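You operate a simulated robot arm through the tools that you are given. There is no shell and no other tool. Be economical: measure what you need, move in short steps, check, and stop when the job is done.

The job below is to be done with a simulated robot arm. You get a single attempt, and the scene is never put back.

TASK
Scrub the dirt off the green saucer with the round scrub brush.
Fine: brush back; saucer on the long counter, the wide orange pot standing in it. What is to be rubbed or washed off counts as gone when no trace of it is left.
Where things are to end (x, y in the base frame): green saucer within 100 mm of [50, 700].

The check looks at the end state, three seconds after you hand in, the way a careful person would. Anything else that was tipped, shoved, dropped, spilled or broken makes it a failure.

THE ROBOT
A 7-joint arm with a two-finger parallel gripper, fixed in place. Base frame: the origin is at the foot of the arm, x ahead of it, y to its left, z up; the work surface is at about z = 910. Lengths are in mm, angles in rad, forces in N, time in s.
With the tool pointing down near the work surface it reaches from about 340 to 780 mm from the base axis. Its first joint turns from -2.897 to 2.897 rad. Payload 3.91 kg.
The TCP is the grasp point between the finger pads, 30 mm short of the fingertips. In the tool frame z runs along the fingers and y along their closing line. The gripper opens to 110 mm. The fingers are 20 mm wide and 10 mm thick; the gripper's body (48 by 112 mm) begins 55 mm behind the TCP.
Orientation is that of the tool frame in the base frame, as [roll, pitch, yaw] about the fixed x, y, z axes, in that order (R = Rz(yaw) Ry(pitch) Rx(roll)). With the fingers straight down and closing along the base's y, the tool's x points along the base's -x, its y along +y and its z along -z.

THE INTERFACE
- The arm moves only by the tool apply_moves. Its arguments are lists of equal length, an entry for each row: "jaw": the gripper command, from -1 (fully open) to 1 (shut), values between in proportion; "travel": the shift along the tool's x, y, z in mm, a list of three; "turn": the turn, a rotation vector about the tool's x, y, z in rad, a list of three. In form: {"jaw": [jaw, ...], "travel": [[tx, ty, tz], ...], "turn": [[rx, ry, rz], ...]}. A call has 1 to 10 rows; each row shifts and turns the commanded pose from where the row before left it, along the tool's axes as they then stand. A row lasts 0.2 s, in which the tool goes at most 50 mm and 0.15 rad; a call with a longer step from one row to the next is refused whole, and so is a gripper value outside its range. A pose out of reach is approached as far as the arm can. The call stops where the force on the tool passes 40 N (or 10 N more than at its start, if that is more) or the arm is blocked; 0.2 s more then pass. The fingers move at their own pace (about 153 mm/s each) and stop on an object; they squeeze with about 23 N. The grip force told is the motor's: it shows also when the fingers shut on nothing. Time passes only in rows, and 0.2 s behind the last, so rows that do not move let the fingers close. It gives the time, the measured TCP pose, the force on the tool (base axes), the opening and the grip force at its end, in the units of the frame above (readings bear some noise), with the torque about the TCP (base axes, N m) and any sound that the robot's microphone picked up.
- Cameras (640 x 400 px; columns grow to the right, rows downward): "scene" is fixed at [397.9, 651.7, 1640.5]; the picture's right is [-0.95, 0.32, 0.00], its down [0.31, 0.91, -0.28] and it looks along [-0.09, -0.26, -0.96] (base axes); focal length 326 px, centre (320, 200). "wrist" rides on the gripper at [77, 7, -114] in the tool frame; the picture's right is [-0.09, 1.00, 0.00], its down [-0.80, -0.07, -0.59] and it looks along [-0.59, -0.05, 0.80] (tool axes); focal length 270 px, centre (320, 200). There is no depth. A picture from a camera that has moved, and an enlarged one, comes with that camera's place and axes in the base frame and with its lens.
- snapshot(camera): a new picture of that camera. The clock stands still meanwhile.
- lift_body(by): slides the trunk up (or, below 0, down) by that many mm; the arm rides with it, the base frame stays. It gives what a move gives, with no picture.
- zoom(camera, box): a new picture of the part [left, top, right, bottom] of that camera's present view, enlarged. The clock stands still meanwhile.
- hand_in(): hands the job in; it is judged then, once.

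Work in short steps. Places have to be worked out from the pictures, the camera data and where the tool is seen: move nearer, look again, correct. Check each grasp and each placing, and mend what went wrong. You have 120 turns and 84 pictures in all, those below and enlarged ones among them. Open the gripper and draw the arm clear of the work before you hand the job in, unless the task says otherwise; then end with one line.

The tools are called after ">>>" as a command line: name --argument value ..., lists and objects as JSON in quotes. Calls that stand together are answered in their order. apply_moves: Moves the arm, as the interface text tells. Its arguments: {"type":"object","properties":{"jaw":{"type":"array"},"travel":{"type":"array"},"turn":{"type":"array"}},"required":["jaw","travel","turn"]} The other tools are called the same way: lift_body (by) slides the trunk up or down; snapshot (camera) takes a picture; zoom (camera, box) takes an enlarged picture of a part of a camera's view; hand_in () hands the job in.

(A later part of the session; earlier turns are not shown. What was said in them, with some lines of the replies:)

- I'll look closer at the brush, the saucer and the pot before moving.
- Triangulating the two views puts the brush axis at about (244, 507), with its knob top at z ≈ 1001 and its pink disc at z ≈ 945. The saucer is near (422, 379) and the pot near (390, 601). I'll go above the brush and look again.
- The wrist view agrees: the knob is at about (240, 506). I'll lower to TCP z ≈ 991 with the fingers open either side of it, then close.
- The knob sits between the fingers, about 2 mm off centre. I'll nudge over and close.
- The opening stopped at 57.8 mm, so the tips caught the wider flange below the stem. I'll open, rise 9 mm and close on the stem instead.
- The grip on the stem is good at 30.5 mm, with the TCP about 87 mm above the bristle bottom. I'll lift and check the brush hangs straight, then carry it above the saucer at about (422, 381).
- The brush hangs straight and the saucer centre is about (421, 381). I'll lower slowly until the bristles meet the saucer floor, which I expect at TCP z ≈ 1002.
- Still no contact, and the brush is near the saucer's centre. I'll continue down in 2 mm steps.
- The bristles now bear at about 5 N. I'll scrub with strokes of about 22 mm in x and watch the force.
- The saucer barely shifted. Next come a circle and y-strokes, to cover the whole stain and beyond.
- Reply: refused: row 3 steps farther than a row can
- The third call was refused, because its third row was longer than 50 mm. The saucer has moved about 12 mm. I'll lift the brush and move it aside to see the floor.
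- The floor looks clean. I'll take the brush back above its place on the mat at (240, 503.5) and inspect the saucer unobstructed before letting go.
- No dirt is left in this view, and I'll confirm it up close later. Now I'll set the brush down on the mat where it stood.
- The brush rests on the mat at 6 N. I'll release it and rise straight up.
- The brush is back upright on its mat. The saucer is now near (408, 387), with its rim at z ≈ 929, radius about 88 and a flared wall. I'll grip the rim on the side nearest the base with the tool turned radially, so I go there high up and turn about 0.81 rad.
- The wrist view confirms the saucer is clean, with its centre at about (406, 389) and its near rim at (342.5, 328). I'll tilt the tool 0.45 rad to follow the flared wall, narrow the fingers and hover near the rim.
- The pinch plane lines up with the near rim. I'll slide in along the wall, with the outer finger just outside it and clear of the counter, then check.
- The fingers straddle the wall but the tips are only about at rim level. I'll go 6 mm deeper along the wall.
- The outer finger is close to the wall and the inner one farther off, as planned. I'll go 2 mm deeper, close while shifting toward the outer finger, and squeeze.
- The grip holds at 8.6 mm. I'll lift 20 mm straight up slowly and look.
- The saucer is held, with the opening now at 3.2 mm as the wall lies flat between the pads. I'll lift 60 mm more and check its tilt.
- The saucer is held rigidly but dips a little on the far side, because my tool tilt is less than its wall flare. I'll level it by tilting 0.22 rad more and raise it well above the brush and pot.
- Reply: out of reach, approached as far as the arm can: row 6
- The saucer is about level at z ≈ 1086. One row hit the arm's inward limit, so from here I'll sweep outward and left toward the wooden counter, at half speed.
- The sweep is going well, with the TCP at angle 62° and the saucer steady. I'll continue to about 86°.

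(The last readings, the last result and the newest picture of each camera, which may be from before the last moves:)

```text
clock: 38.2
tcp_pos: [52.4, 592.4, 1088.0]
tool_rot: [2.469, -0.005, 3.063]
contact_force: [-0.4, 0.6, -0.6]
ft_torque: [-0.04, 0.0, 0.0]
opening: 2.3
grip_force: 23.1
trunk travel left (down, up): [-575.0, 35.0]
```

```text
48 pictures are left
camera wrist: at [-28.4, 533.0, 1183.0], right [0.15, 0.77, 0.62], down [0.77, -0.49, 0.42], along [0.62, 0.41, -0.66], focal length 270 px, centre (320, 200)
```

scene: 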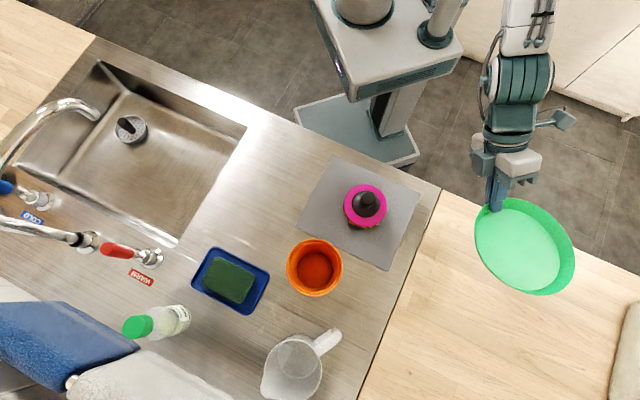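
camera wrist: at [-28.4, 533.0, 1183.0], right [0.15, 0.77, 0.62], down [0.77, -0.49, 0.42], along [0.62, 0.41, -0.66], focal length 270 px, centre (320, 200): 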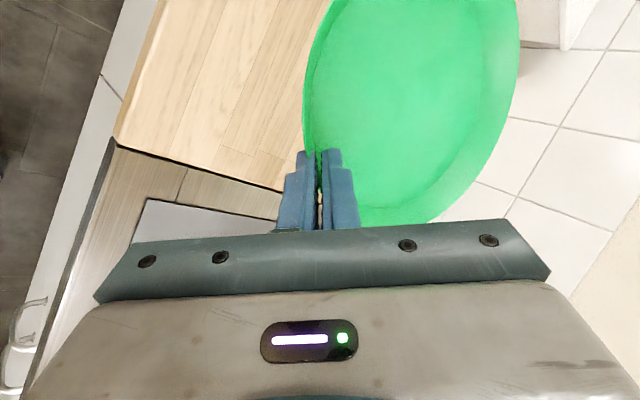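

The saucer centre is over about (30, 691). I'll shift it to about (45, 695), which is clear of the front edge and the seam, and lower it to near the counter.

>>> apply_moves --jaw '[1, 1, 1, 1, 1, 1, 1, 1]' --travel '[[-14.7, 4.1, 3.2], [0, -12.5, 15.6], [0, -12.5, 15.6], [0, -12.5, 15.6], [0, -12.5, 15.6], [0, -12.5, 15.6], [0, -9.3, 11.7], [0, 0, 0]]' --turn '[[0, 0, 0], [0, 0, 0], [0, 0, 0], [0, 0, 0], [0, 0, 0], [0, 0, 0], [0, 0, 0], [0, 0, 0]]'

>>> zoom --camera "scene" --box '[400, 170, 580, 310]'

>>> snapshot --camera "wrist"

```text
clock: 40.0
tcp_pos: [57.3, 597.4, 968.3]
tool_rot: [2.47, 0.0, 3.077]
contact_force: [-0.4, 0.0, 0.1]
ft_torque: [-0.04, 0.01, 0.03]
opening: 2.1
grip_force: 22.8
trunk travel left (down, up): [-575.0, 35.0]
```

```text
2.86 times, centred on (490, 240) of scene
camera zoom: at [397.9, 651.7, 1640.5], right [-0.95, 0.32, 0.0], down [0.31, 0.91, -0.28], along [-0.09, -0.26, -0.96], focal length 932 px, centre (-166, 86)
```

zoom: 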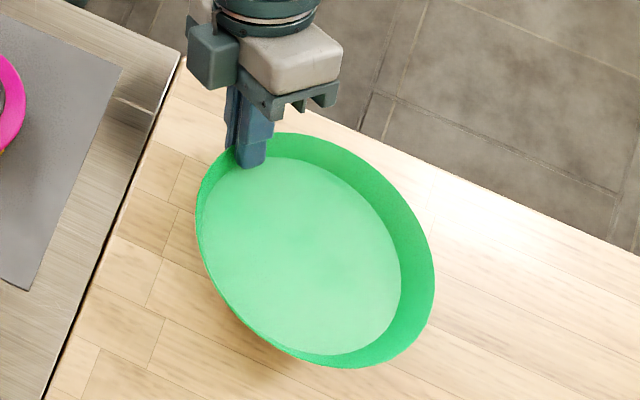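

```text
46 pictures are left
camera wrist: at [-21.2, 537.4, 1065.4], right [0.14, 0.77, 0.62], down [0.77, -0.48, 0.42], along [0.62, 0.42, -0.66], focal length 270 px, centre (320, 200)
```

wrist: 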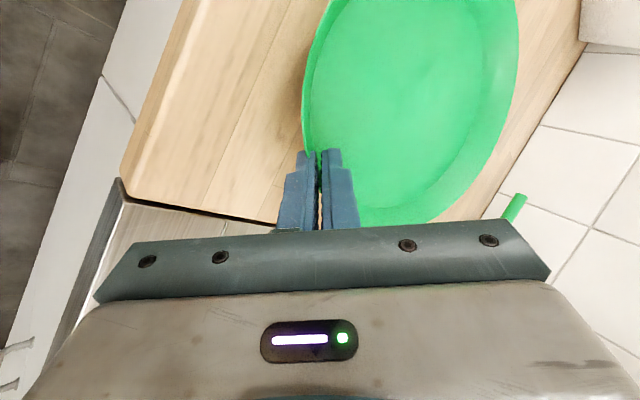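

The saucer centre is over about (36, 697), which is well in the zone. I'll lower in small steps until it touches.

>>> apply_moves --jaw '[1, 1, 1, 1, 1]' --travel '[[0, -3.1, 3.9], [0, -3.1, 3.9], [0, -1.9, 2.4], [0, -1.9, 2.4], [0, 0, 0]]' --turn '[[0, 0, 0], [0, 0, 0], [0, 0, 0], [0, 0, 0], [0, 0, 0]]'

>>> zoom --camera "scene" --box '[400, 170, 580, 310]'

```text
clock: 41.2
tcp_pos: [56.9, 595.1, 953.8]
tool_rot: [2.471, 0.0, 3.075]
contact_force: [-0.3, -0.2, -0.5]
ft_torque: [-0.07, -0.03, 0.0]
opening: 2.1
grip_force: 23.2
trunk travel left (down, up): [-575.0, 35.0]
```

```text
2.86 times, centred on (490, 240) of scene
camera zoom: at [397.9, 651.7, 1640.5], right [-0.95, 0.32, 0.0], down [0.31, 0.91, -0.28], along [-0.09, -0.26, -0.96], focal length 932 px, centre (-166, 86)
```

zoom: 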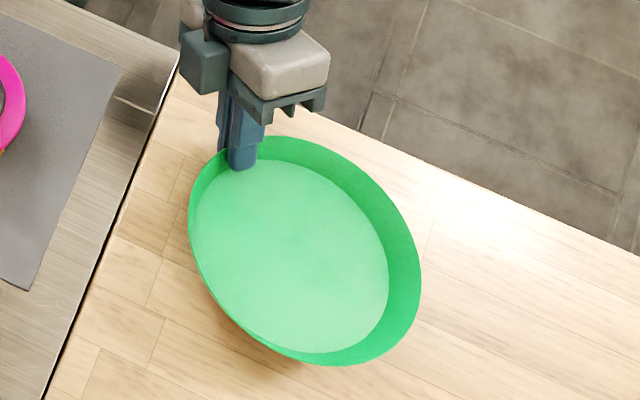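

>>> apply_moves --jaw '[1, 1, 1, 1, 1]' --travel '[[0, -1.2, 1.6], [0, -1.2, 1.6], [0, -1.2, 1.6], [0, -1.2, 1.6], [0, 0, 0]]' --turn '[[0, 0, 0], [0, 0, 0], [0, 0, 0], [0, 0, 0], [0, 0, 0]]'

>>> zoom --camera "scene" --box '[400, 170, 580, 310]'

>>> zoom --camera "wrist" --box '[220, 60, 420, 240]'

```text
clock: 42.4
tcp_pos: [57.7, 596.5, 947.9]
tool_rot: [2.469, 0.001, 3.076]
contact_force: [-2.6, -2.1, 10.0]
ft_torque: [0.29, 0.48, 0.13]
opening: 2.2
grip_force: 22.6
trunk travel left (down, up): [-575.0, 35.0]
```

```text
2.86 times, centred on (490, 240) of scene
camera zoom: at [397.9, 651.7, 1640.5], right [-0.95, 0.32, 0.0], down [0.31, 0.91, -0.28], along [-0.09, -0.26, -0.96], focal length 932 px, centre (-166, 86)
```

zoom: 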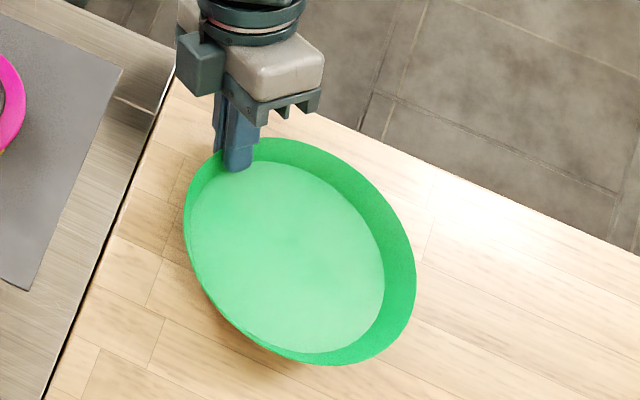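

```text
2.22 times, centred on (320, 150) of wrist
camera zoom: at [-21.9, 535.8, 1042.4], right [0.14, 0.77, 0.62], down [0.77, -0.48, 0.42], along [0.62, 0.42, -0.66], focal length 601 px, centre (320, 311)
```

zoom: 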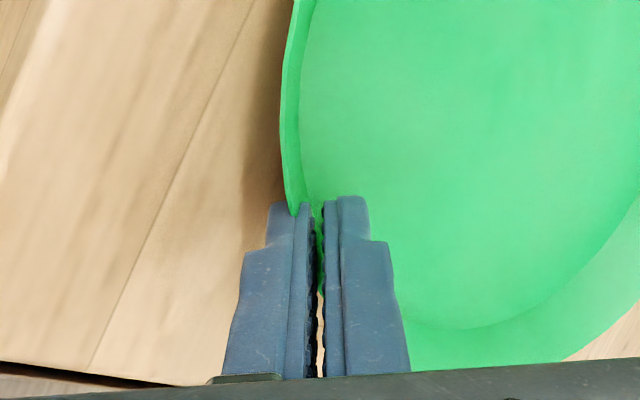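

It touched down at 10 N. I'll open only slightly, so the outer finger stays clear of the counter, let the saucer settle, and back out along the tool axis.

>>> apply_moves --jaw '[0.88, 0.8, 0.76, 0.76]' --travel '[[0, 0, 0], [0, 0, 0], [0, 0, 0], [0, 0, 0]]' --turn '[[0, 0, 0], [0, 0, 0], [0, 0, 0], [0, 0, 0]]'

>>> zoom --camera "scene" --box '[400, 170, 580, 310]'

>>> zoom --camera "wrist" --box '[220, 60, 420, 240]'

```text
clock: 43.4
tcp_pos: [57.7, 595.7, 945.9]
tool_rot: [2.471, 0.001, 3.076]
contact_force: [0.6, -1.1, 0.1]
ft_torque: [0.03, 0.02, 0.01]
opening: 13.1
grip_force: 0.2
trunk travel left (down, up): [-575.0, 35.0]
```

```text
2.86 times, centred on (490, 240) of scene
camera zoom: at [397.9, 651.7, 1640.5], right [-0.95, 0.32, 0.0], down [0.31, 0.91, -0.28], along [-0.09, -0.26, -0.96], focal length 932 px, centre (-166, 86)
```

zoom: 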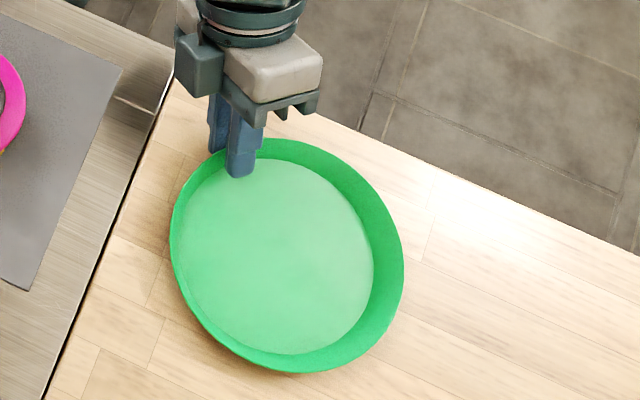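

```text
2.22 times, centred on (320, 150) of wrist
camera zoom: at [-21.3, 536.3, 1041.1], right [0.14, 0.77, 0.62], down [0.77, -0.48, 0.42], along [0.62, 0.42, -0.66], focal length 601 px, centre (320, 311)
```

zoom: 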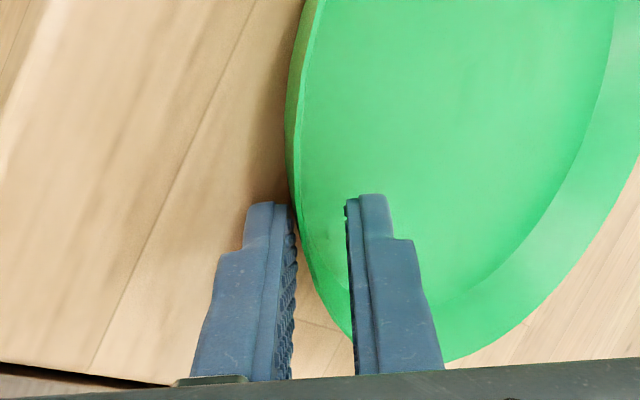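

The saucer is flat, centred at about (50, 695). I'll retract along the tool axis.

>>> apply_moves --jaw '[0.76, 0.76, 0.76, 0.76, 0.3, -0.5, -1]' --travel '[[0, 0, -10], [0, 0, -30], [0, 0, -40], [0, 10, -40], [0, 25, -31], [0, 25, -31], [0, 0, 0]]' --turn '[[0, 0, 0], [0, 0, 0], [0, 0, 0], [0, 0, 0], [0, 0, 0], [0, 0, 0], [0, 0, 0]]'

>>> snapshot --camera "scene"

```text
clock: 45.0
tcp_pos: [72.8, 529.6, 1130.2]
tool_rot: [2.464, -0.01, 3.041]
contact_force: [-0.2, 0.1, -0.3]
ft_torque: [0.01, 0.0, -0.01]
opening: 110.0
grip_force: 0.0
trunk travel left (down, up): [-575.0, 35.0]
```

```text
40 pictures are left
```

scene: 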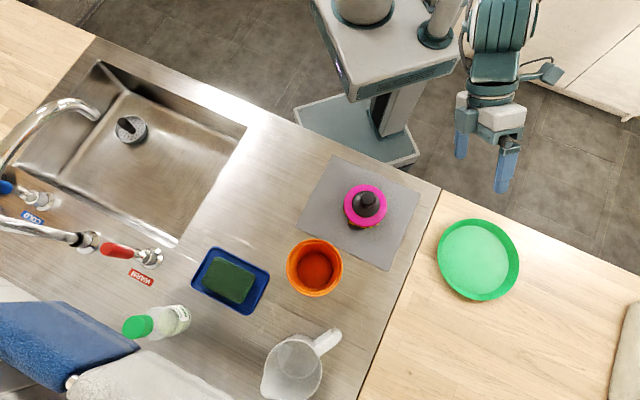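

The saucer sits well on the long counter. For the pot, I'll set the tool upright again and move to a viewpoint beside it.

>>> apply_moves --jaw '[-1, -1, -1, -1, -1, -1, -1, -1, -1, -1]' --travel '[[0, 0, 0], [0, 0, 0], [0, 0, 0], [0, 0, 0], [0, 0, 0], [-35.4, 17.6, 0], [-35.4, 17.6, 0], [-35.4, 17.6, 0], [-35.4, 17.6, 0], [-35.4, 17.6, 0]]' --turn '[[0.1354, 0, 0], [0.1354, 0, 0], [0.1354, 0, 0], [0.1354, 0, 0], [0.1354, 0, 0], [0, 0, 0], [0, 0, 0], [0, 0, 0], [0, 0, 0], [0, 0, 0]]'

>>> snapshot --camera "wrist"

>>> zoom --camera "scene" --box '[270, 220, 360, 310]'

```text
clock: 46.0
tcp_pos: [53.4, 526.3, 1193.6]
tool_rot: [2.826, -0.093, 3.087]
contact_force: [0.0, 0.4, -0.5]
ft_torque: [0.01, -0.03, 0.0]
opening: 110.0
grip_force: 0.1
trunk travel left (down, up): [-575.0, 35.0]
stopped in row 4: the arm was blocked; the commanded pose is now the measured one
```

```text
39 pictures are left
camera wrist: at [-12.9, 503.5, 1311.8], right [0.17, 0.94, 0.3], down [0.83, -0.3, 0.47], along [0.53, 0.17, -0.83], focal length 270 px, centre (320, 200)
```

wrist: 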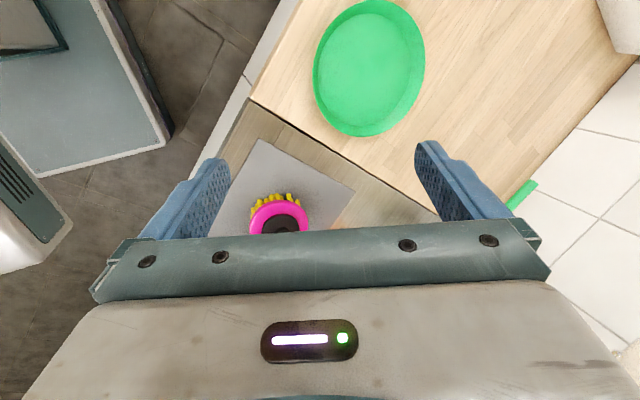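

```text
4.44 times, centred on (315, 265) of scene
camera zoom: at [397.9, 651.7, 1640.5], right [-0.95, 0.32, 0.0], down [0.31, 0.91, -0.28], along [-0.09, -0.26, -0.96], focal length 1449 px, centre (342, -89)
```

zoom: 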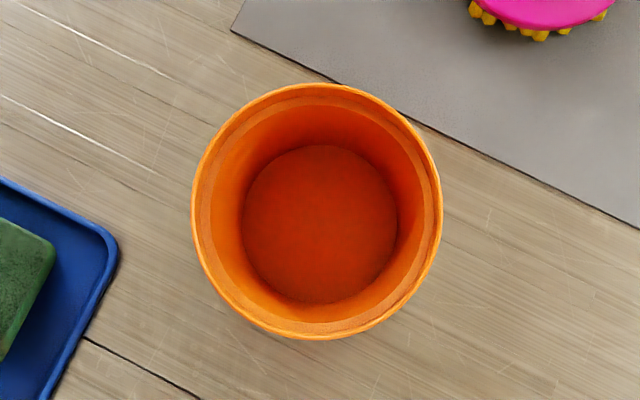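

The untilt was blocked partway, probably at a joint limit with the arm folded, and the arm ended up at z ≈ 1194. Nothing was touched. I'll move outward and down first, then finish the turn more gently.

>>> apply_moves --jaw '[-1, -1, -1, -1, -1]' --travel '[[0, 13, 25], [0, 13, 25], [0, 13, 25], [0, 13, 0], [0, 0, 0]]' --turn '[[0, 0, 0], [0, 0, 0], [0, 0, 0], [0, 0, 0], [0, 0, 0]]'

```text
clock: 47.1
tcp_pos: [50.9, 600.4, 1137.5]
tool_rot: [2.828, -0.093, 3.088]
contact_force: [0.3, -0.4, 0.2]
ft_torque: [0.03, -0.03, 0.0]
opening: 109.8
grip_force: 0.2
trunk travel left (down, up): [-575.0, 35.0]
```

>>> apply_moves --jaw '[-1, -1, -1, -1, -1, -1]' --travel '[[0, 0, 0], [0, 0, 0], [0, 0, 0], [0, 0, 0], [0, 0, 0], [0, 0, 0]]' --turn '[[0.0785, 0, 0], [0.0785, 0, 0], [0.0785, 0, 0], [0.0785, 0, 0], [0, -0.093, 0], [0, 0, 0]]'

```text
clock: 48.5
tcp_pos: [52.7, 601.3, 1138.1]
tool_rot: [3.141, 0.002, 3.086]
contact_force: [0.3, 0.4, 0.0]
ft_torque: [0.03, -0.03, -0.02]
opening: 110.1
grip_force: 0.1
trunk travel left (down, up): [-575.0, 35.0]
```

Upright again. I'll sweep over to the pot's near side, above everything, and turn radially.

>>> apply_moves --jaw '[-1, -1, -1, -1, -1, -1, -1, -1]' --travel '[[-35, -9.5, 0], [-35, -9.5, 0], [-35, -9.5, 0], [-35, -9.5, 0], [-35, -9.5, 0], [-35, -9.5, 0], [-35, -9.5, 0], [-36, -9, 0]]' --turn '[[0, 0, 0], [0, 0, 0], [0, 0, 0], [0, 0, 0], [0, 0, 0], [0, 0, 0], [0, 0, 0], [0, 0, 0]]'

>>> apply_moves --jaw '[-1, -1, -1, -1, -1]' --travel '[[0, 0, 0], [0, 0, 0], [0, 0, 0], [0, 0, 0], [0, 0, 0]]' --turn '[[0, 0, 0.13], [0, 0, 0.13], [0, 0, 0.13], [0, 0, 0.13], [0, 0, 0]]'

>>> snapshot --camera "wrist"

```text
clock: 50.4
tcp_pos: [329.6, 510.1, 1137.6]
tool_rot: [-3.141, 0.0, 3.087]
contact_force: [-0.8, 0.5, -0.6]
ft_torque: [-0.03, 0.03, 0.01]
opening: 109.8
grip_force: 0.0
trunk travel left (down, up): [-575.0, 35.0]
```

```text
clock: 51.5
tcp_pos: [329.2, 509.5, 1137.0]
tool_rot: [3.139, 0.0, 2.568]
contact_force: [0.1, -0.3, 0.1]
ft_torque: [0.03, 0.04, 0.01]
opening: 110.0
grip_force: 0.1
trunk travel left (down, up): [-575.0, 35.0]
```

```text
37 pictures are left
camera wrist: at [269.5, 558.8, 1253.3], right [0.62, 0.79, 0.0], down [0.63, -0.5, 0.59], along [0.47, -0.37, -0.8], focal length 270 px, centre (320, 200)
```

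wrist: 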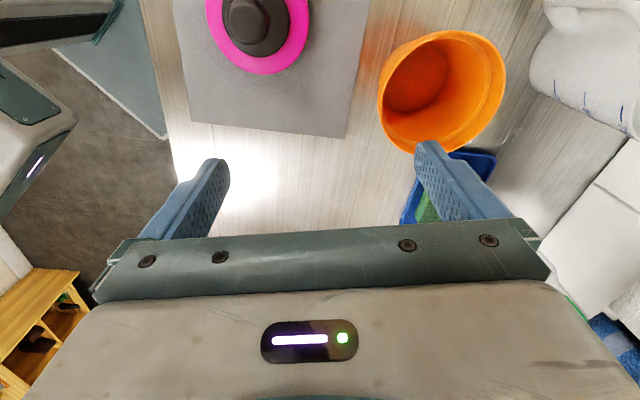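

Both views agree that the pot's rim centre is near (391, 604) at z ≈ 1000, with a rim diameter of about 109 mm. I'll pinch its near wall: tilt 0.14 rad to match the taper, half-close the fingers and hover above the near rim.

>>> apply_moves --jaw '[0.25, 0.25, 0.25, 0.25, 0.25]' --travel '[[0, 0, 0], [0, 20, 30], [0, 20.7, 30], [0, 0, 30], [0, 0, 0]]' --turn '[[-0.14, 0, 0], [0, 0, 0], [0, 0, 0], [0, 0, 0], [0, 0, 0]]'

>>> snapshot --camera "wrist"

>>> zoom --camera "scene" --box '[260, 200, 380, 310]'

```text
clock: 52.8
tcp_pos: [358.8, 553.1, 1054.0]
tool_rot: [3.001, 0.001, 2.566]
contact_force: [-0.2, 0.3, -0.1]
ft_torque: [0.01, 0.01, 0.01]
opening: 41.4
grip_force: 0.1
trunk travel left (down, up): [-575.0, 35.0]
```

```text
36 pictures are left
camera wrist: at [290.0, 588.9, 1170.2], right [0.61, 0.78, 0.14], down [0.59, -0.56, 0.58], along [0.53, -0.27, -0.8], focal length 270 px, centre (320, 200)
```

wrist: 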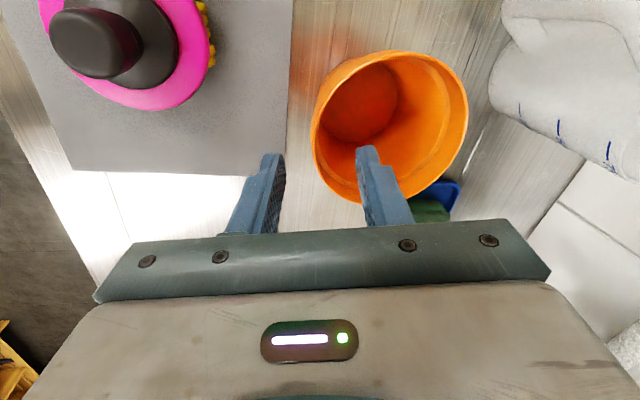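

```text
3.64 times, centred on (320, 255) of scene
camera zoom: at [397.9, 651.7, 1640.5], right [-0.95, 0.32, 0.0], down [0.31, 0.91, -0.28], along [-0.09, -0.26, -0.96], focal length 1186 px, centre (320, 0)
```

zoom: 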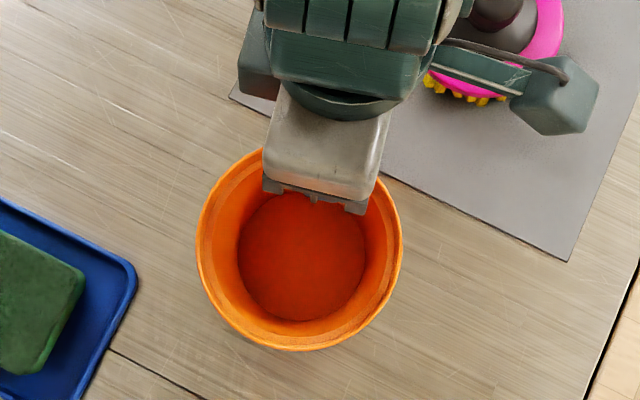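

The fingers straddle the near wall line correctly. I'll slide down 50 mm along the wall and then close.

>>> apply_moves --jaw '[0.25, 0.25, 0.25, 0.25]' --travel '[[0, 0, 20], [0, 0, 20], [0, 0, 10], [0, 0, 0]]' --turn '[[0, 0, 0], [0, 0, 0], [0, 0, 0], [0, 0, 0]]'

>>> zoom --camera "wrist" --box '[200, 60, 480, 240]'

```text
clock: 53.8
tcp_pos: [362.6, 560.3, 1005.6]
tool_rot: [2.999, 0.0, 2.567]
contact_force: [0.0, -0.6, 0.6]
ft_torque: [0.0, 0.01, 0.01]
opening: 41.2
grip_force: 0.1
trunk travel left (down, up): [-575.0, 35.0]
```

```text
2.22 times, centred on (340, 150) of wrist
camera zoom: at [293.2, 594.5, 1121.3], right [0.61, 0.78, 0.14], down [0.59, -0.56, 0.58], along [0.53, -0.27, -0.8], focal length 601 px, centre (276, 311)
```

zoom: 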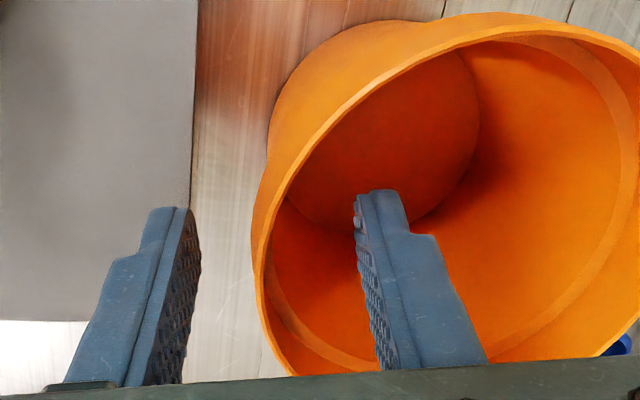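

The pot wall is between the fingers. Closing now.

>>> apply_moves --jaw '[0.5, 0.7, 0.85, 1, 1, 1]' --travel '[[0, 0, 0], [0, 0, 0], [0, 0, 0], [0, 0, 0], [0, 0, 0], [0, 0, 0]]' --turn '[[0, 0, 0], [0, 0, 0], [0, 0, 0], [0, 0, 0], [0, 0, 0], [0, 0, 0]]'

>>> zoom --camera "wrist" --box '[200, 60, 480, 240]'

```text
clock: 55.1
tcp_pos: [360.9, 559.0, 1006.1]
tool_rot: [2.998, 0.0, 2.568]
contact_force: [0.4, 1.4, 4.9]
ft_torque: [0.4, -0.34, 0.09]
opening: 3.8
grip_force: 23.1
trunk travel left (down, up): [-575.0, 35.0]
```

```text
2.22 times, centred on (340, 150) of wrist
camera zoom: at [292.9, 594.5, 1122.3], right [0.61, 0.78, 0.14], down [0.59, -0.56, 0.58], along [0.53, -0.27, -0.8], focal length 601 px, centre (276, 311)
```

zoom: 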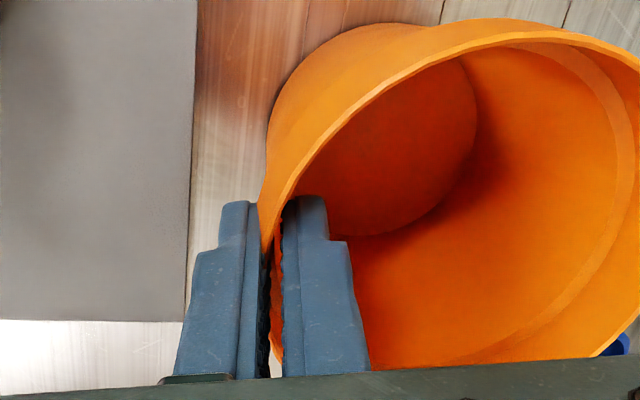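

The wall is gripped at 3.8 mm. I'll lift about 20 mm slowly and check.

>>> apply_moves --jaw '[1, 1, 1, 1]' --travel '[[0, 0.7, -5], [0, 1, -7], [0, 1.1, -8], [0, 0, 0]]' --turn '[[0, 0, 0], [0, 0, 0], [0, 0, 0], [0, 0, 0]]'

>>> snapshot --camera "scene"

>>> zoom --camera "wrist" --box '[200, 60, 480, 240]'

```text
clock: 56.1
tcp_pos: [361.0, 558.9, 1025.2]
tool_rot: [3.001, 0.0, 2.567]
contact_force: [-0.2, 0.2, -0.3]
ft_torque: [-0.04, 0.02, -0.03]
opening: 3.1
grip_force: 22.8
trunk travel left (down, up): [-575.0, 35.0]
```

```text
32 pictures are left
```

scene: 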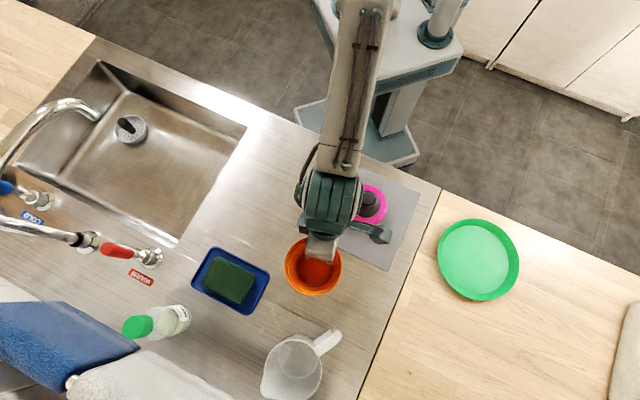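

```text
2.22 times, centred on (340, 150) of wrist
camera zoom: at [292.2, 594.8, 1140.9], right [0.61, 0.78, 0.14], down [0.59, -0.56, 0.58], along [0.53, -0.27, -0.8], focal length 601 px, centre (276, 311)
```

zoom: 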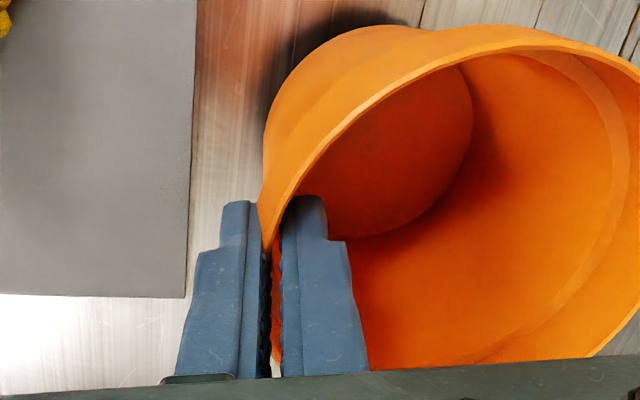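

The pot is held and clear of the counter. I'll raise it well above the brush and saucer, and measure the saucer's centre.

>>> apply_moves --jaw '[1, 1, 1, 1, 1, 1]' --travel '[[0, 2.9, -20.8], [0, 2.9, -20.8], [0, 2.9, -20.8], [0, 2.9, -20.8], [0, 2.9, -20.8], [0, 0, 0]]' --turn '[[0, 0, 0], [0, 0, 0], [0, 0, 0], [0, 0, 0], [0, 0, 0], [0, 0, 0]]'

>>> zoom --camera "scene" --box '[420, 200, 540, 320]'

>>> zoom --camera "scene" --box '[260, 190, 380, 310]'

```text
clock: 57.5
tcp_pos: [361.7, 560.6, 1129.1]
tool_rot: [3.0, 0.0, 2.567]
contact_force: [0.5, -0.2, -0.5]
ft_torque: [-0.01, 0.04, 0.01]
opening: 2.8
grip_force: 23.1
trunk travel left (down, up): [-575.0, 35.0]
```

```text
3.33 times, centred on (480, 260) of scene
camera zoom: at [397.9, 651.7, 1640.5], right [-0.95, 0.32, 0.0], down [0.31, 0.91, -0.28], along [-0.09, -0.26, -0.96], focal length 1087 px, centre (-213, 0)
```

zoom: 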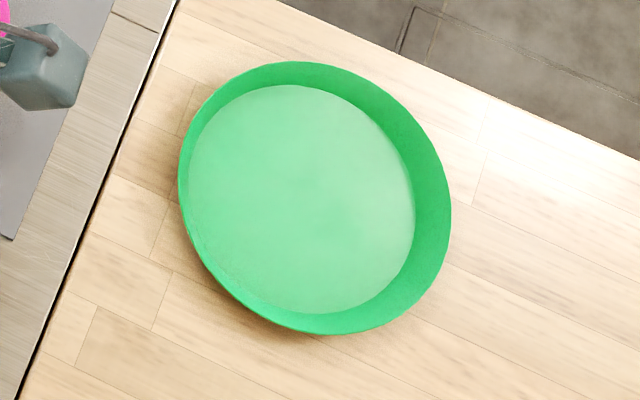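

```text
3.33 times, centred on (320, 250) of scene
camera zoom: at [397.9, 651.7, 1640.5], right [-0.95, 0.32, 0.0], down [0.31, 0.91, -0.28], along [-0.09, -0.26, -0.96], focal length 1087 px, centre (320, 33)
```

zoom: 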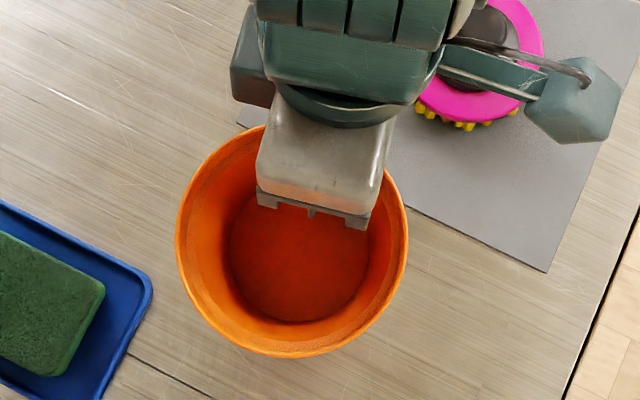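

The pot hangs level, with its centre about 53 mm beyond the TCP. The saucer's floor centre is at (51, 694), so I need the TCP at about (44, 641). I'll sweep there gently.

>>> apply_moves --jaw '[1, 1, 1, 1, 1, 1, 1, 1]' --travel '[[22.3, -2, -0.3], [22.3, -2, -0.3], [22.2, -2, -0.3], [22.2, -2, -0.3], [22.1, -2, -0.3], [22.1, -2, -0.3], [22, -2, -0.3], [22, -2, -0.3]]' --turn '[[0, 0.00466, -0.0331], [0, 0.00466, -0.0331], [0, 0.00466, -0.0331], [0, 0.00466, -0.0331], [0, 0.00466, -0.0331], [0, 0.00466, -0.0331], [0, 0.00466, -0.0331], [0, 0.00466, -0.0331]]'

>>> apply_moves --jaw '[1, 1, 1, 1, 1, 1, 1, 1]' --travel '[[22, -2, -0.3], [21.9, -2, -0.3], [21.9, -2, -0.3], [21.8, -2, -0.3], [21.8, -2, -0.3], [21.7, -2, -0.3], [21.7, -2, -0.3], [0, 0, 0]]' --turn '[[0, 0.00466, -0.0331], [0, 0.00466, -0.0331], [0, 0.00466, -0.0331], [0, 0.00466, -0.0331], [0, 0.00466, -0.0331], [0, 0.00466, -0.0331], [0, 0.00466, -0.0331], [0, 0, 0]]'

>>> zoom --camera "scene" --box '[420, 180, 580, 320]'

>>> snapshot --camera "wrist"

```text
clock: 59.4
tcp_pos: [193.6, 625.3, 1131.4]
tool_rot: [2.999, 0.0, 2.838]
contact_force: [-0.4, 0.3, 0.0]
ft_torque: [-0.01, -0.01, 0.01]
opening: 2.8
grip_force: 22.9
trunk travel left (down, up): [-575.0, 35.0]
```

```text
clock: 61.1
tcp_pos: [42.5, 641.3, 1129.0]
tool_rot: [3.001, 0.002, 3.069]
contact_force: [0.0, 0.0, -0.3]
ft_torque: [-0.03, -0.02, -0.01]
opening: 2.2
grip_force: 23.1
trunk travel left (down, up): [-575.0, 35.0]
```

```text
2.86 times, centred on (500, 250) of scene
camera zoom: at [397.9, 651.7, 1640.5], right [-0.95, 0.32, 0.0], down [0.31, 0.91, -0.28], along [-0.09, -0.26, -0.96], focal length 932 px, centre (-194, 57)
```

zoom: 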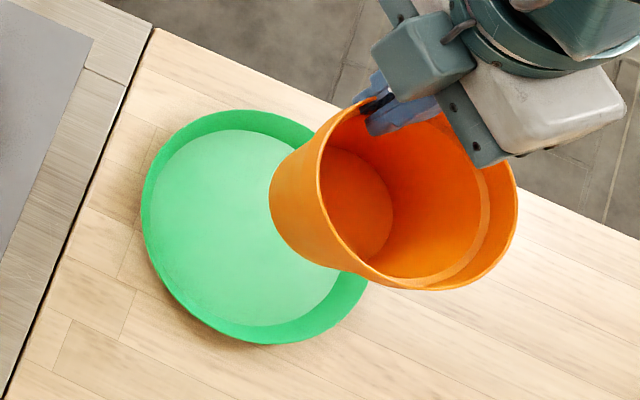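

```text
27 pictures are left
camera wrist: at [-33.3, 638.5, 1245.1], right [0.16, 0.98, 0.14], down [0.79, -0.21, 0.58], along [0.59, 0.02, -0.8], focal length 270 px, centre (320, 200)
```

wrist: 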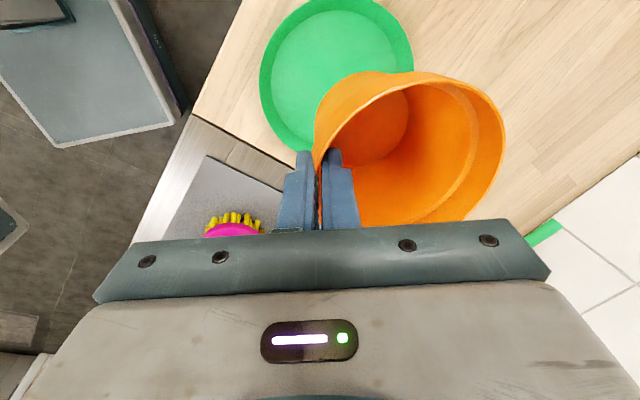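

The pot is above the saucer, with an estimated centre of (50, 694). I'll lower it to just above the saucer floor.

>>> apply_moves --jaw '[1, 1, 1, 1, 1, 1, 1]' --travel '[[0, -3.1, 21.8], [0, -3.1, 21.8], [0, -3.1, 21.8], [0, -3.1, 21.8], [0, -2, 13.9], [0, -0.8, 6], [0, 0, 0]]' --turn '[[0, 0, 0], [0, 0, 0], [0, 0, 0], [0, 0, 0], [0, 0, 0], [0, 0, 0], [0, 0, 0]]'

>>> zoom --camera "scene" --box '[420, 180, 580, 320]'

>>> snapshot --camera "wrist"

```text
clock: 62.8
tcp_pos: [41.1, 641.5, 1020.5]
tool_rot: [3.0, 0.0, 3.07]
contact_force: [1.0, -0.6, -0.8]
ft_torque: [0.01, 0.02, -0.03]
opening: 2.5
grip_force: 22.8
trunk travel left (down, up): [-575.0, 35.0]
```

```text
2.86 times, centred on (500, 250) of scene
camera zoom: at [397.9, 651.7, 1640.5], right [-0.95, 0.32, 0.0], down [0.31, 0.91, -0.28], along [-0.09, -0.26, -0.96], focal length 932 px, centre (-194, 57)
```

zoom: 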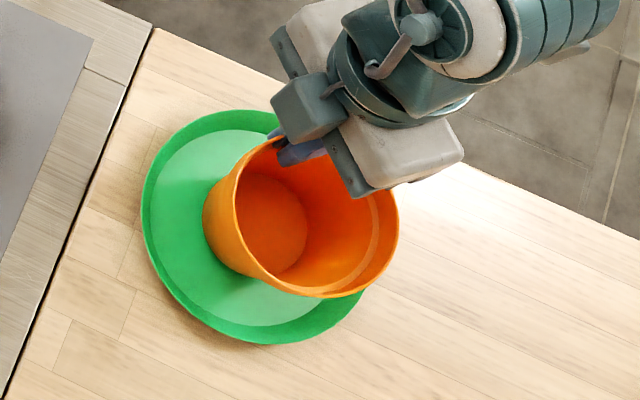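

```text
25 pictures are left
camera wrist: at [-33.9, 639.1, 1137.0], right [0.16, 0.98, 0.14], down [0.79, -0.21, 0.58], along [0.6, 0.02, -0.8], focal length 270 px, centre (320, 200)
```

wrist: 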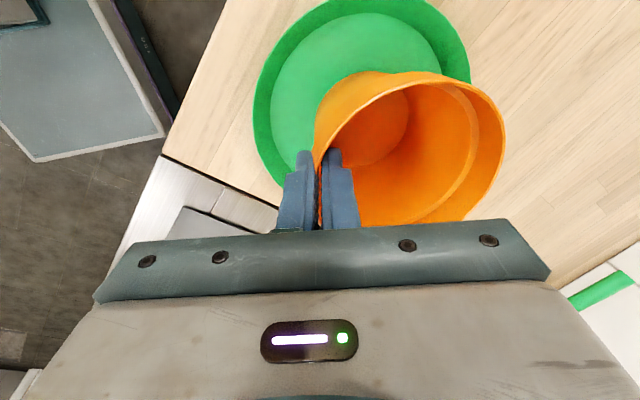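

The pot base is centred over the saucer floor to within a few mm. I'll lower in small steps until contact.

>>> apply_moves --jaw '[1, 1, 1, 1, 1]' --travel '[[0, -0.6, 4], [0, -0.3, 2], [0, -0.3, 2], [0, -0.2, 1.5], [0, 0, 0]]' --turn '[[0, 0, 0], [0, 0, 0], [0, 0, 0], [0, 0, 0], [0, 0, 0]]'

```text
clock: 64.0
tcp_pos: [43.6, 641.5, 1012.5]
tool_rot: [2.999, -0.001, 3.069]
contact_force: [0.2, -0.6, -0.1]
ft_torque: [-0.02, 0.0, -0.02]
opening: 2.1
grip_force: 23.0
trunk travel left (down, up): [-575.0, 35.0]
```

>>> apply_moves --jaw '[1, 1, 1, 1]' --travel '[[0, -0.2, 1.5], [0, -0.2, 1.5], [0, -0.2, 1], [0, 0, 0]]' --turn '[[0, 0, 0], [0, 0, 0], [0, 0, 0], [0, 0, 0]]'

```text
clock: 65.0
tcp_pos: [42.9, 640.5, 1009.0]
tool_rot: [2.999, 0.0, 3.072]
contact_force: [-1.0, -1.8, 11.6]
ft_torque: [0.3, -0.38, -0.07]
opening: 2.1
grip_force: 23.1
trunk travel left (down, up): [-575.0, 35.0]
```

The pot has landed at 11.6 N. I'll open gently and check.

>>> apply_moves --jaw '[0.9, 0.8, 0.7, 0.6, 0.6]' --travel '[[0, 0, -0.5], [0, 0, 0], [0, 0, 0], [0, 0, 0], [0, 0, 0]]' --turn '[[0, 0, 0], [0, 0, 0], [0, 0, 0], [0, 0, 0], [0, 0, 0]]'

>>> zoom --camera "scene" --box '[420, 180, 580, 320]'

>>> snapshot --camera "wrist"

```text
clock: 66.2
tcp_pos: [44.5, 642.6, 1008.8]
tool_rot: [3.001, 0.0, 3.07]
contact_force: [0.8, 0.5, 0.4]
ft_torque: [-0.01, 0.0, 0.0]
opening: 22.2
grip_force: 0.0
trunk travel left (down, up): [-575.0, 35.0]
```

```text
2.86 times, centred on (500, 250) of scene
camera zoom: at [397.9, 651.7, 1640.5], right [-0.95, 0.32, 0.0], down [0.31, 0.91, -0.28], along [-0.09, -0.26, -0.96], focal length 932 px, centre (-194, 57)
```

zoom: 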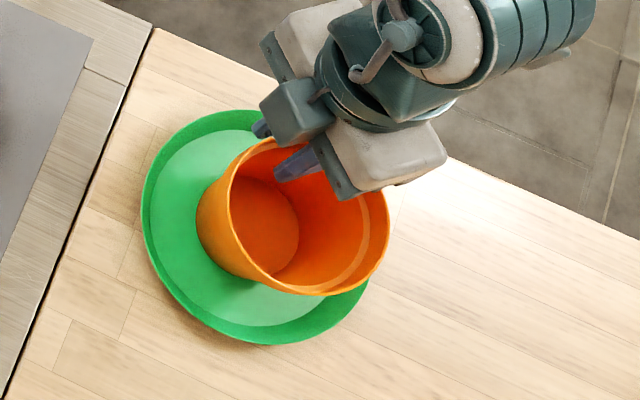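

```text
23 pictures are left
camera wrist: at [-33.0, 638.6, 1124.7], right [0.16, 0.98, 0.14], down [0.79, -0.21, 0.58], along [0.59, 0.02, -0.8], focal length 270 px, centre (320, 200)
```

wrist: 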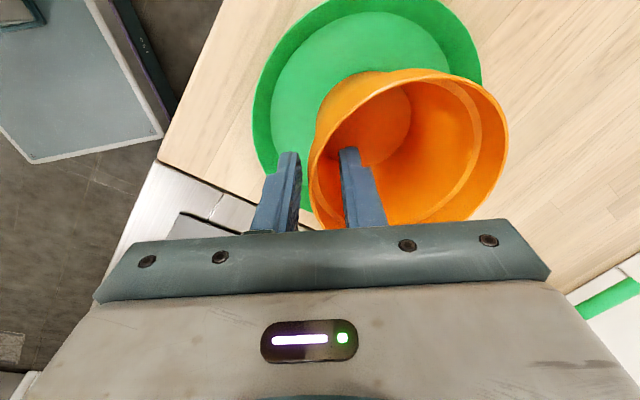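

The pot stands free in the saucer. I'll back out along the tool axis and rise clear.

>>> apply_moves --jaw '[0.6, 0.6, 0.6, 0.6, 0.6, 0, -0.5, -1]' --travel '[[0, 0, -10], [0, 0, -20], [0, 0, -25], [0, 0, -30], [0, 0, -30], [0, -20, -10], [0, -25, 0], [0, 0, 0]]' --turn '[[0, 0, 0], [0, 0, 0], [0, 0, 0], [0, 0, 0], [0, 0, 0], [0, 0, 0], [0, 0, 0], [0, 0, 0]]'

>>> snapshot --camera "scene"

>>> snapshot --camera "wrist"

```text
clock: 68.0
tcp_pos: [39.4, 577.7, 1125.0]
tool_rot: [3.002, -0.001, 3.069]
contact_force: [-1.2, -0.1, -0.3]
ft_torque: [0.0, -0.01, 0.02]
opening: 110.3
grip_force: 0.0
trunk travel left (down, up): [-575.0, 35.0]
```

```text
22 pictures are left
```

scene: 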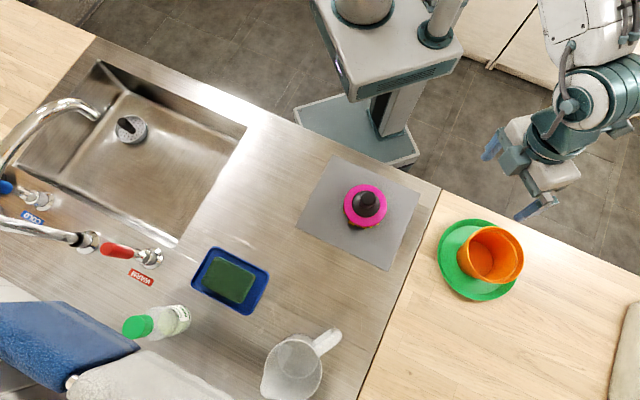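

```text
21 pictures are left
camera wrist: at [-36.4, 575.6, 1241.3], right [0.16, 0.98, 0.14], down [0.79, -0.21, 0.58], along [0.6, 0.02, -0.8], focal length 270 px, centre (320, 200)
```

wrist: 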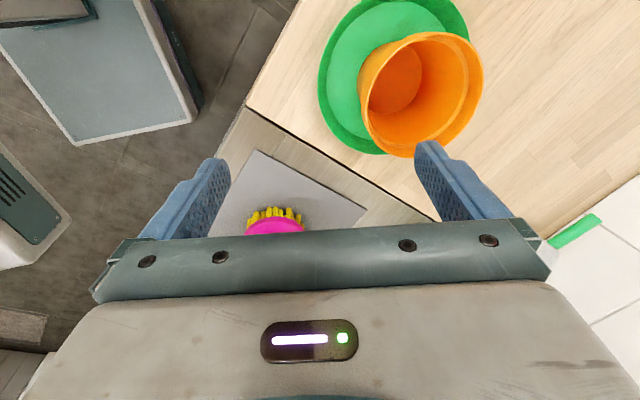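

Everything looks in place. I'll take one close look at the pot in the saucer before handing in.

>>> zoom --camera "scene" --box '[425, 205, 535, 315]'

```text
3.64 times, centred on (480, 260) of scene
camera zoom: at [397.9, 651.7, 1640.5], right [-0.95, 0.32, 0.0], down [0.31, 0.91, -0.28], along [-0.09, -0.26, -0.96], focal length 1186 px, centre (-262, -18)
```

zoom: 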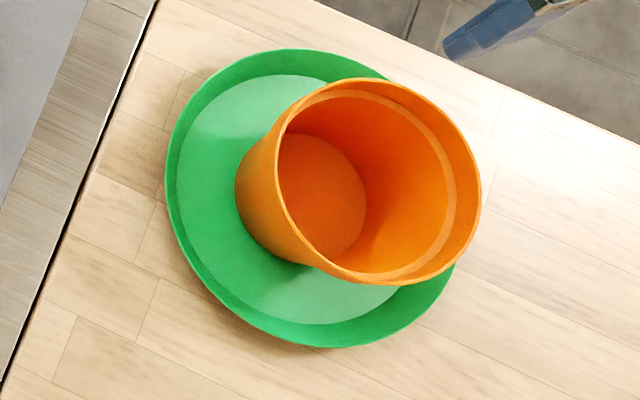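

The pot stands flat and near the middle of the clean saucer, the brush is on its mat, and the gripper is open and clear. Handing in.

>>> hand_in

```text
The job is handed in.
```

I scrubbed the green saucer until no dirt showed and set it on the long counter at about (50, 695), with the orange pot standing in it; the brush is back on its mat, and the job is handed in.
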